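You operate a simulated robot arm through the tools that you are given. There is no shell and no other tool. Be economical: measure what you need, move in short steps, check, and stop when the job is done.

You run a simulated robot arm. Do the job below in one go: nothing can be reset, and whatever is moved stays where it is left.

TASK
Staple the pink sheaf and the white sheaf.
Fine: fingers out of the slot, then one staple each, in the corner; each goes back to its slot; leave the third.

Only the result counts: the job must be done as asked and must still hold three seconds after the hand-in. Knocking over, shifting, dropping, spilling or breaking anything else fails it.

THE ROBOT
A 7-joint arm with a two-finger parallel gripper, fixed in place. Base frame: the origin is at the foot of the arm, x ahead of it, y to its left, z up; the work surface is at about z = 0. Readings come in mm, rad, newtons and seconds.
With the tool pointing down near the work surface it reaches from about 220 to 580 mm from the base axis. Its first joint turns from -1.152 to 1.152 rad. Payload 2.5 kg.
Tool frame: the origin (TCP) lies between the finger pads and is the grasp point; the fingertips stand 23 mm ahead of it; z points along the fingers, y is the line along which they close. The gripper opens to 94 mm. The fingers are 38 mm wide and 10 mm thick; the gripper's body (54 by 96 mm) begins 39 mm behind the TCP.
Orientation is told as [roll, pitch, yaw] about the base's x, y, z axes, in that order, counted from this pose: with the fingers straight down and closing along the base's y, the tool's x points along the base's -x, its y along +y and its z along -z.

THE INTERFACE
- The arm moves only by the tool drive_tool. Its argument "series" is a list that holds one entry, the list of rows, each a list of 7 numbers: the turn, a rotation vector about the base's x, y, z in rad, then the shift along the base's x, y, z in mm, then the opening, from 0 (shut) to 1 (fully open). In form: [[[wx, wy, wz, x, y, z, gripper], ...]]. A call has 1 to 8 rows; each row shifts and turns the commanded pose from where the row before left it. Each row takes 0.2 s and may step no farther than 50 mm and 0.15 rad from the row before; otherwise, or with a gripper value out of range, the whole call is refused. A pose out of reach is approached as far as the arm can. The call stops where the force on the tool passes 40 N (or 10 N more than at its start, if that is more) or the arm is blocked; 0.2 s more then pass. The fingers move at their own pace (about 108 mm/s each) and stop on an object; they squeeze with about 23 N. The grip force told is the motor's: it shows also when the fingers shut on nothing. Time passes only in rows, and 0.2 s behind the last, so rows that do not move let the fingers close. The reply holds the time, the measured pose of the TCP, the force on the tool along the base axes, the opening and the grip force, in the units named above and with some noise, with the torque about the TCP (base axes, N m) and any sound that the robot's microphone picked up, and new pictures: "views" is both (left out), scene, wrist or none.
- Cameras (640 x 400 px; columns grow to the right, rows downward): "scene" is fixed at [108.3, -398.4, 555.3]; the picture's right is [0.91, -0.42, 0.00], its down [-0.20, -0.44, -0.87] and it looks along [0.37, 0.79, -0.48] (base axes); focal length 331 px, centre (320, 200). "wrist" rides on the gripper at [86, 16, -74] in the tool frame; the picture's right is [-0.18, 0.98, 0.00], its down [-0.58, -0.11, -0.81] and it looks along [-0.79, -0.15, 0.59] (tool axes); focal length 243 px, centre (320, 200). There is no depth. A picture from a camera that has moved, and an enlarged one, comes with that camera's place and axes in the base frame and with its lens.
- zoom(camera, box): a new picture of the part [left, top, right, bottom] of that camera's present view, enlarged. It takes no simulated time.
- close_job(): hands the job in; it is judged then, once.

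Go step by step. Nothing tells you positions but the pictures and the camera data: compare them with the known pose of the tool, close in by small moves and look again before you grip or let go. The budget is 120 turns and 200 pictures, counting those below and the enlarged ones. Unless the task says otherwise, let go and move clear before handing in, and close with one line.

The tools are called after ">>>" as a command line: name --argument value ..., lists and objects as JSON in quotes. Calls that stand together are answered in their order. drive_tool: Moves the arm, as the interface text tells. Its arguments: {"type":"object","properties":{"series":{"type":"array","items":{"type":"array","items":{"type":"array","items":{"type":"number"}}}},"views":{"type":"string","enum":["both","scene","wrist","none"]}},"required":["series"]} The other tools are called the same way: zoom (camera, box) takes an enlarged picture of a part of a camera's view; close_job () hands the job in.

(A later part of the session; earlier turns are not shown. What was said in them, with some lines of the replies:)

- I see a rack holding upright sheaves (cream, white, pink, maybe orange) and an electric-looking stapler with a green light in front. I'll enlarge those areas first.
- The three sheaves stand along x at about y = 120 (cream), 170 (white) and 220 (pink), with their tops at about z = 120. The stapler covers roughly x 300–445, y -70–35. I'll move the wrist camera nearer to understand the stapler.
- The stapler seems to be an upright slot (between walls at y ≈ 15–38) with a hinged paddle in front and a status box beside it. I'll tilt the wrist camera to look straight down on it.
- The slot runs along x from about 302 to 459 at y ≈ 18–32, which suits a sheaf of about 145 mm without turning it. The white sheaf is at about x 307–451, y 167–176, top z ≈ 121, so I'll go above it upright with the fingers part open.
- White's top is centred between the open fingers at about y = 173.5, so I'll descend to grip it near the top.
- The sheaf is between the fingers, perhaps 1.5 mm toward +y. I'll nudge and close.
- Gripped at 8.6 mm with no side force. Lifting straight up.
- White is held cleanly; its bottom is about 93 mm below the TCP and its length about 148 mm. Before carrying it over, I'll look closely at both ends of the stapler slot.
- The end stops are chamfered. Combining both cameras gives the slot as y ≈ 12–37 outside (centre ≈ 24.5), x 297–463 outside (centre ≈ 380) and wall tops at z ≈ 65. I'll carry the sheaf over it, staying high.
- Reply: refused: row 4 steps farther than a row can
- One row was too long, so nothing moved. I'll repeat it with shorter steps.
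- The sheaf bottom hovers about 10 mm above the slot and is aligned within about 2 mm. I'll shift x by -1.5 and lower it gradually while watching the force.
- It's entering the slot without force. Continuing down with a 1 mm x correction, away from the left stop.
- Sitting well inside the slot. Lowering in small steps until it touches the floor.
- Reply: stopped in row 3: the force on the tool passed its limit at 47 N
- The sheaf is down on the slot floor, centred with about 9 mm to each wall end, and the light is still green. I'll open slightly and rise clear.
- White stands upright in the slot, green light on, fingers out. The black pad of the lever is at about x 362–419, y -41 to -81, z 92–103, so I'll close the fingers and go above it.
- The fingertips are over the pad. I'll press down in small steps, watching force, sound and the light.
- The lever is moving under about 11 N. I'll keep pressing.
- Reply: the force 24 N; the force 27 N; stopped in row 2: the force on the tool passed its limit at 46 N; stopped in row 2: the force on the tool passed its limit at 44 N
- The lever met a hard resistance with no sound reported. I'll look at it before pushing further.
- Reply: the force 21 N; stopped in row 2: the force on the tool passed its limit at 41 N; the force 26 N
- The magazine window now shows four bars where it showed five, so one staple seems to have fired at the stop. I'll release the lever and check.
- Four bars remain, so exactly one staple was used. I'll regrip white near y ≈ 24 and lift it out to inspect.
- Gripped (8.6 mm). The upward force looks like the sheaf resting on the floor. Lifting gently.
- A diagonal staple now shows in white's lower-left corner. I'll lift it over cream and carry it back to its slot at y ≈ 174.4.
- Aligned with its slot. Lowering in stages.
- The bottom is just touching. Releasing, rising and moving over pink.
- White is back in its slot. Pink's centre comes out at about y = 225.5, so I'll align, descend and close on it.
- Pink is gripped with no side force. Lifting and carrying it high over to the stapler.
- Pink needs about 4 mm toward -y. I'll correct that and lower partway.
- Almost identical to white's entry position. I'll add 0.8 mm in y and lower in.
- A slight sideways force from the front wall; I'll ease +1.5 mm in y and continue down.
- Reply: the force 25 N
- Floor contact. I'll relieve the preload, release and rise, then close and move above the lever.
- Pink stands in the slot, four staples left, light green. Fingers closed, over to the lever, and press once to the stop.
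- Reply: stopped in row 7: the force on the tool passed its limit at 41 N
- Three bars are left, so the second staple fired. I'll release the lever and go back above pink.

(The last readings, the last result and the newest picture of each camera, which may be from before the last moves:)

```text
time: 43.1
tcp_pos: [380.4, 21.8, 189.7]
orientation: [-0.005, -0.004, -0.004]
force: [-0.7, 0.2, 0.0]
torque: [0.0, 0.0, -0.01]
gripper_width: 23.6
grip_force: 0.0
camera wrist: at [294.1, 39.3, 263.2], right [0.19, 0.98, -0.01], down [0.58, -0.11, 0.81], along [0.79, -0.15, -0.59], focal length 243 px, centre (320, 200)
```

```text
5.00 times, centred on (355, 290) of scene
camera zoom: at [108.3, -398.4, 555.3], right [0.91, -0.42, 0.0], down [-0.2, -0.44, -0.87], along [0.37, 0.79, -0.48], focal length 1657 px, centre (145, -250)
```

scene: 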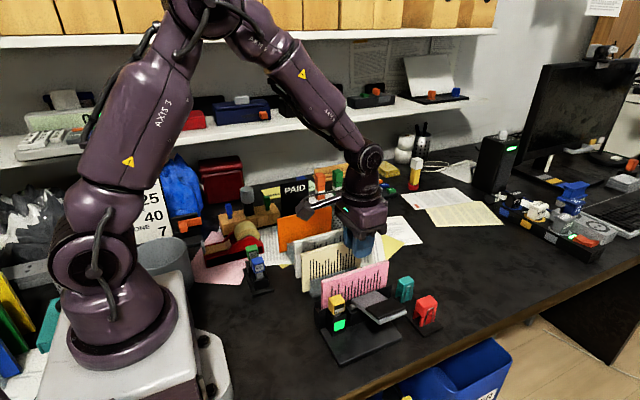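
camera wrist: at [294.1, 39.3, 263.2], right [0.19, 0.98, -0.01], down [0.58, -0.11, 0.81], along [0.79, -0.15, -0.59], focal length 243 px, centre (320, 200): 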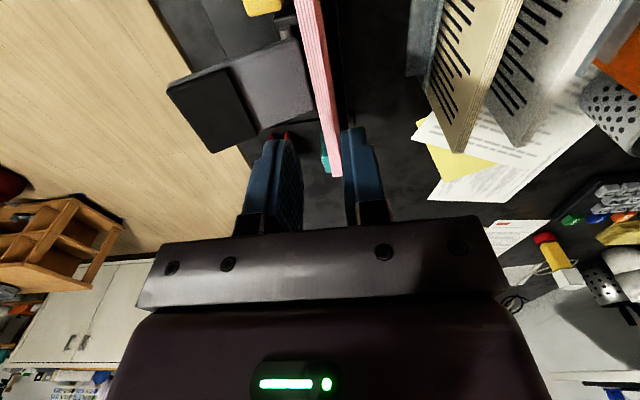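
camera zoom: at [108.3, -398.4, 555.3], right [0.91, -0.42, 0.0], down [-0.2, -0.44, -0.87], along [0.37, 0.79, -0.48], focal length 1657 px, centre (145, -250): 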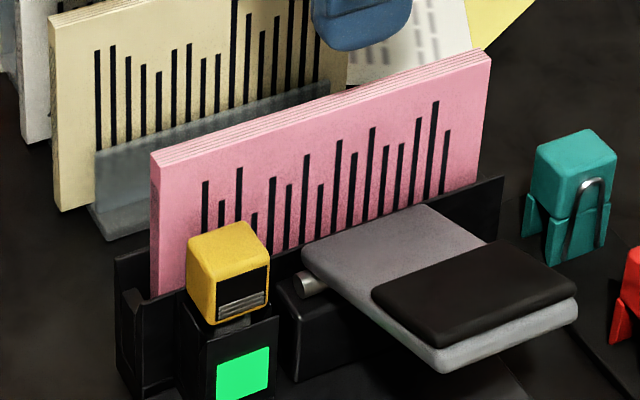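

Pink's top is at y ≈ 24.5, so I'll shift +2.5, descend to z ≈ 111 and grip.

>>> drive_tool --series '[[[0, 0, 0, 0, 2.5, 0, 0.3], [0, 0, 0, 0, 0, -40, 0.3], [0, 0, 0, 0, 0, -37, 0.3], [0, 0, 0, 0, 0, 0, 0], [0, 0, 0, 0, 0, 0, 0]]]' --views "none"

>>> drive_tool --series '[[[0, 0, 0, 0, 0, 4, 0], [0, 0, 0, 0, 0, 10, 0], [0, 0, 0, 0, 0, 20, 0], [0, 0, 0, 0, 0, 35, 0], [0, 0, 0, 0, 0, 35, 0], [0, 0, 0, 0, 0, 40, 0]]]' --views "scene"

>>> zoom --camera "scene" --box '[300, 190, 400, 310]'

```text
time: 44.3
tcp_pos: [380.1, 25.4, 114.8]
orientation: [-0.006, -0.004, -0.002]
force: [-2.0, -1.0, 4.4]
torque: [-0.01, 0.59, 0.04]
gripper_width: 8.8
grip_force: 23.0
```

```text
time: 45.7
tcp_pos: [382.3, 25.9, 258.5]
orientation: [-0.005, -0.002, -0.004]
force: [0.8, 0.7, -0.8]
torque: [0.0, -0.01, 0.0]
gripper_width: 8.6
grip_force: 23.4
```

scene: 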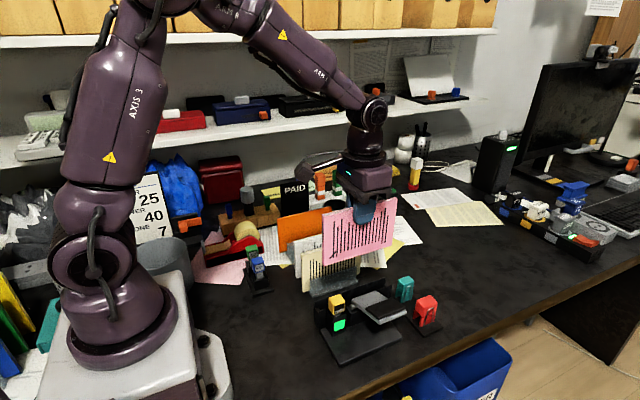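

```text
3.33 times, centred on (350, 250) of scene
camera zoom: at [108.3, -398.4, 555.3], right [0.91, -0.42, 0.0], down [-0.2, -0.44, -0.87], along [0.37, 0.79, -0.48], focal length 1104 px, centre (220, 33)
```

zoom: 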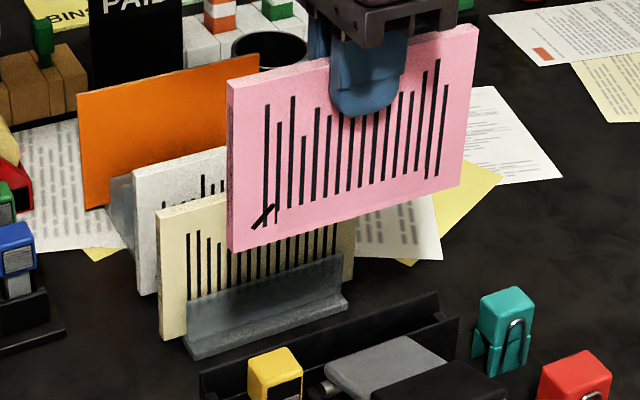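

Pink has its single corner staple. Carrying it back to its slot at y ≈ 225.

>>> drive_tool --series '[[[0, 0, 0, 0, 40, 0, 0], [0, 0, 0, 0, 40, 0, 0], [0, 0, 0, 0, 40, 0, 0], [0, 0, 0, 0, 40, 0, 0], [0, 0, 0, 0, 39.3, 0, 0], [0, 0, 0, 0, 0, -40, 0], [0, 0, 0, 0, 0, -40, 0], [0, 0, 0, 0, 0, 0, 0]]]' --views "both"

>>> zoom --camera "wrist" --box '[220, 0, 440, 160]'

>>> zoom --camera "scene" --box '[260, 190, 370, 300]'

```text
time: 47.5
tcp_pos: [383.5, 224.3, 179.2]
orientation: [-0.007, -0.003, -0.002]
force: [-0.4, 0.4, 0.2]
torque: [-0.01, -0.01, 0.0]
gripper_width: 8.6
grip_force: 23.3
camera wrist: at [297.4, 241.1, 254.0], right [0.19, 0.98, -0.01], down [0.58, -0.11, 0.81], along [0.79, -0.15, -0.59], focal length 243 px, centre (320, 200)
```

scene: 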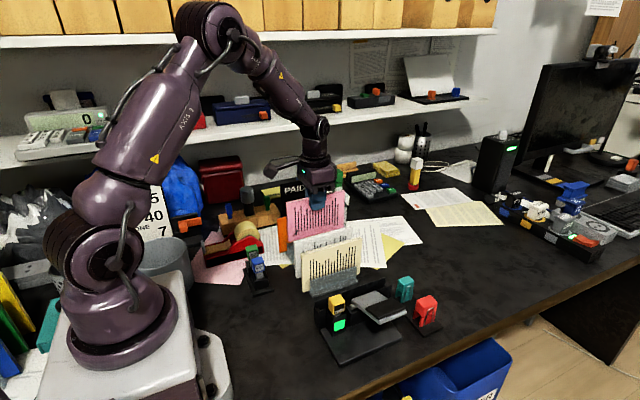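
wrist: 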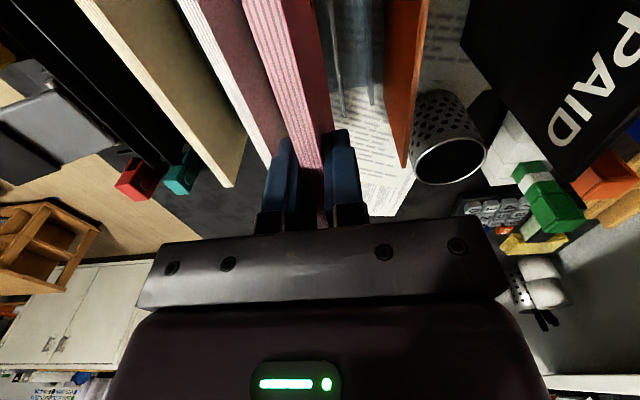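

```text
2.50 times, centred on (330, 80) of wrist
camera zoom: at [297.4, 241.1, 254.0], right [0.19, 0.98, -0.01], down [0.58, -0.11, 0.81], along [0.79, -0.15, -0.59], focal length 606 px, centre (295, 500)
```

zoom: 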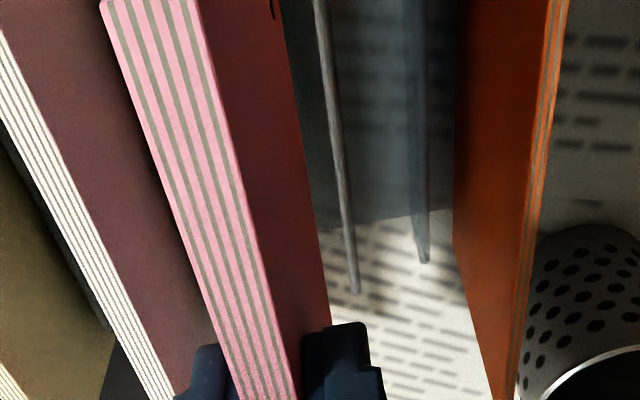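

```text
3.64 times, centred on (315, 245) of scene
camera zoom: at [108.4, -398.4, 555.3], right [0.91, -0.42, 0.0], down [-0.2, -0.44, -0.87], along [0.37, 0.79, -0.48], focal length 1205 px, centre (338, 36)
```

zoom: 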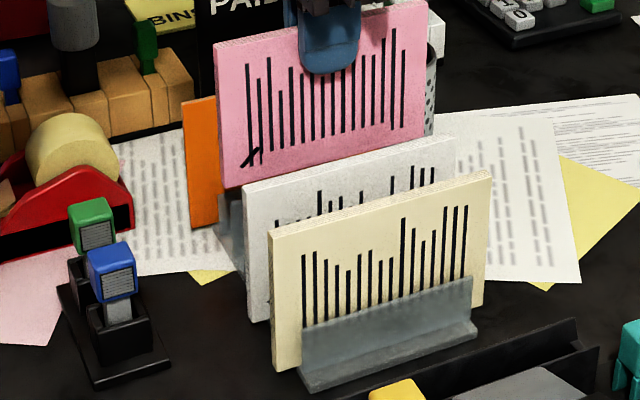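

>>> drive_tool --series '[[[0, 0, 0, -1, 0.3, -23, 0], [0, 0, 0, 0, 0, 0, 0]]]' --views "none"

>>> zoom --camera "wrist" --box '[220, 0, 440, 160]'

```text
time: 48.1
tcp_pos: [383.7, 224.7, 158.3]
orientation: [-0.005, -0.005, -0.001]
force: [0.2, -1.1, -0.9]
torque: [-0.03, 0.0, -0.01]
gripper_width: 8.5
grip_force: 22.5
```

```text
2.50 times, centred on (330, 80) of wrist
camera zoom: at [296.3, 242.3, 231.1], right [0.19, 0.98, 0.0], down [0.58, -0.11, 0.81], along [0.79, -0.15, -0.59], focal length 606 px, centre (295, 500)
```

zoom: 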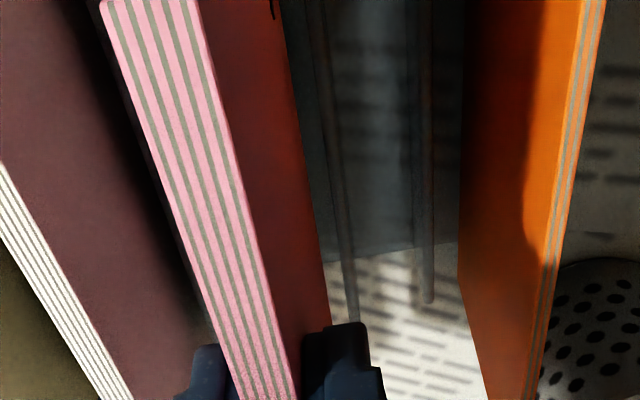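

Same relation to the slot as white had. Lowering in stages.

>>> drive_tool --series '[[[0, 0, 0, 0, 0, -12, 0], [0, 0, 0, 0, 0, -12, 0], [0, 0, 0, 0, 0, -12, 0], [0, 0, 0, 0, 0, -6, 0], [0, 0, 0, 0, 0, -4, 0]]]' --views "none"

>>> drive_tool --series '[[[0, 0, 0, 0, 0, -1.5, 0], [0, 0, 0, 0, 0, -1.5, 0], [0, 0, 0, 0, 0, -1, 0]]]' --views "none"

```text
time: 49.3
tcp_pos: [379.9, 225.1, 107.8]
orientation: [-0.005, -0.004, -0.005]
force: [0.0, 0.5, -1.0]
torque: [0.04, 0.01, -0.01]
gripper_width: 8.7
grip_force: 23.2
```

```text
time: 50.1
tcp_pos: [380.9, 225.6, 105.3]
orientation: [-0.003, -0.007, -0.002]
force: [-5.4, -1.0, 20.0]
torque: [-0.16, 0.08, -0.01]
gripper_width: 8.9
grip_force: 23.3
```

Floor contact (20 N). I'll ease up slightly, release and rise clear, then check everything.

>>> drive_tool --series '[[[0, 0, 0, 0, 0, 0.8, 0], [0, 0, 0, 0, 0, 0, 0.35], [0, 0, 0, 0, 0, 0, 0.35], [0, 0, 0, 0, 0, 20, 0.35], [0, 0, 0, 0, 0, 45, 0.35], [0, 0, 0, 0, 0, 45, 0.35], [0, 0, 0, -20, 0, 40, 0.35]]]' --views "both"

>>> zoom --camera "scene" --box '[250, 190, 380, 300]'

>>> zoom --camera "wrist" --box '[180, 0, 440, 180]'

>>> zoom --camera "scene" --box '[290, 260, 450, 370]'

```text
time: 51.7
tcp_pos: [361.1, 226.8, 259.0]
orientation: [-0.008, -0.003, 0.0]
force: [0.0, -0.2, 0.4]
torque: [-0.02, -0.01, -0.01]
gripper_width: 32.6
grip_force: 0.0
camera wrist: at [274.4, 244.1, 333.2], right [0.19, 0.98, -0.01], down [0.58, -0.11, 0.81], along [0.79, -0.15, -0.59], focal length 243 px, centre (320, 200)
```

scene: 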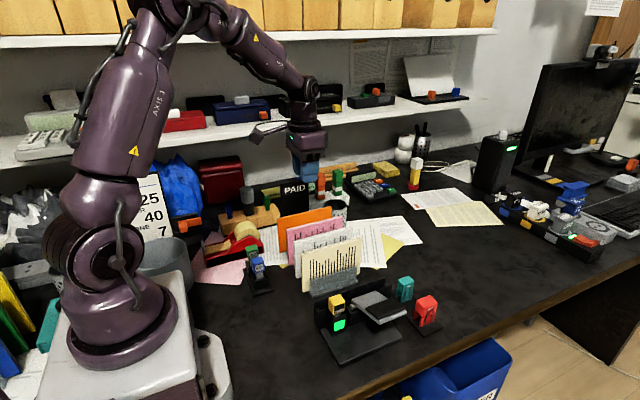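
wrist: 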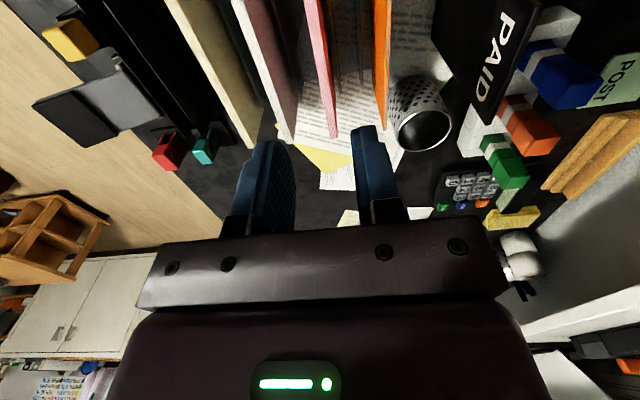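

```text
3.64 times, centred on (315, 245) of scene
camera zoom: at [108.4, -398.4, 555.3], right [0.91, -0.42, 0.0], down [-0.2, -0.44, -0.87], along [0.37, 0.79, -0.48], focal length 1205 px, centre (338, 36)
```

zoom: 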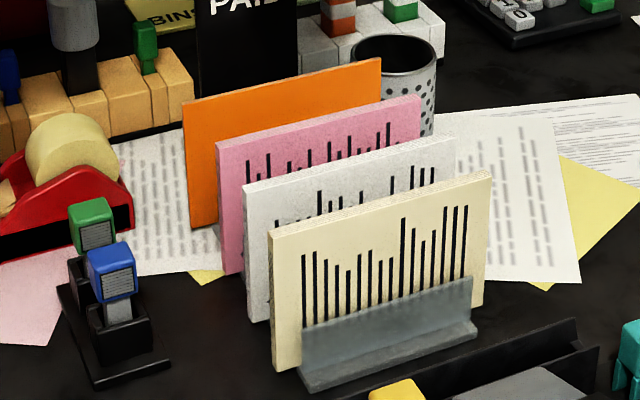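

```text
2.22 times, centred on (310, 90) of wrist
camera zoom: at [274.4, 244.1, 333.2], right [0.19, 0.98, -0.01], down [0.58, -0.11, 0.81], along [0.79, -0.15, -0.59], focal length 539 px, centre (342, 444)
```

zoom: 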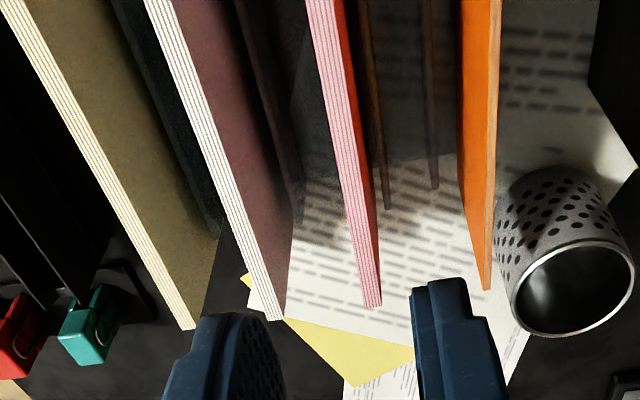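

```text
3.64 times, centred on (370, 315) of scene
camera zoom: at [108.4, -398.4, 555.3], right [0.91, -0.42, 0.0], down [-0.2, -0.44, -0.87], along [0.37, 0.79, -0.48], focal length 1205 px, centre (138, -218)
```

zoom: 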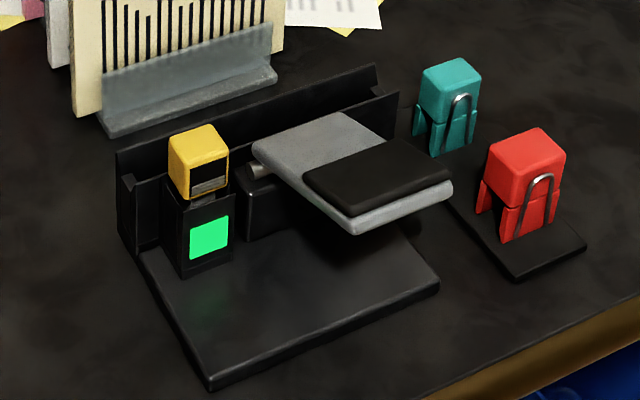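

Both sheaves are back in their slots, evenly lined up with the untouched cream sheaf. The stapler hasn't moved and the arm is clear, so I'm handing in.

>>> close_job

```text
The job is handed in.
```

The pink and white sheaves each have one staple in the lower-left corner and are back in their slots; the cream sheaf was left alone.
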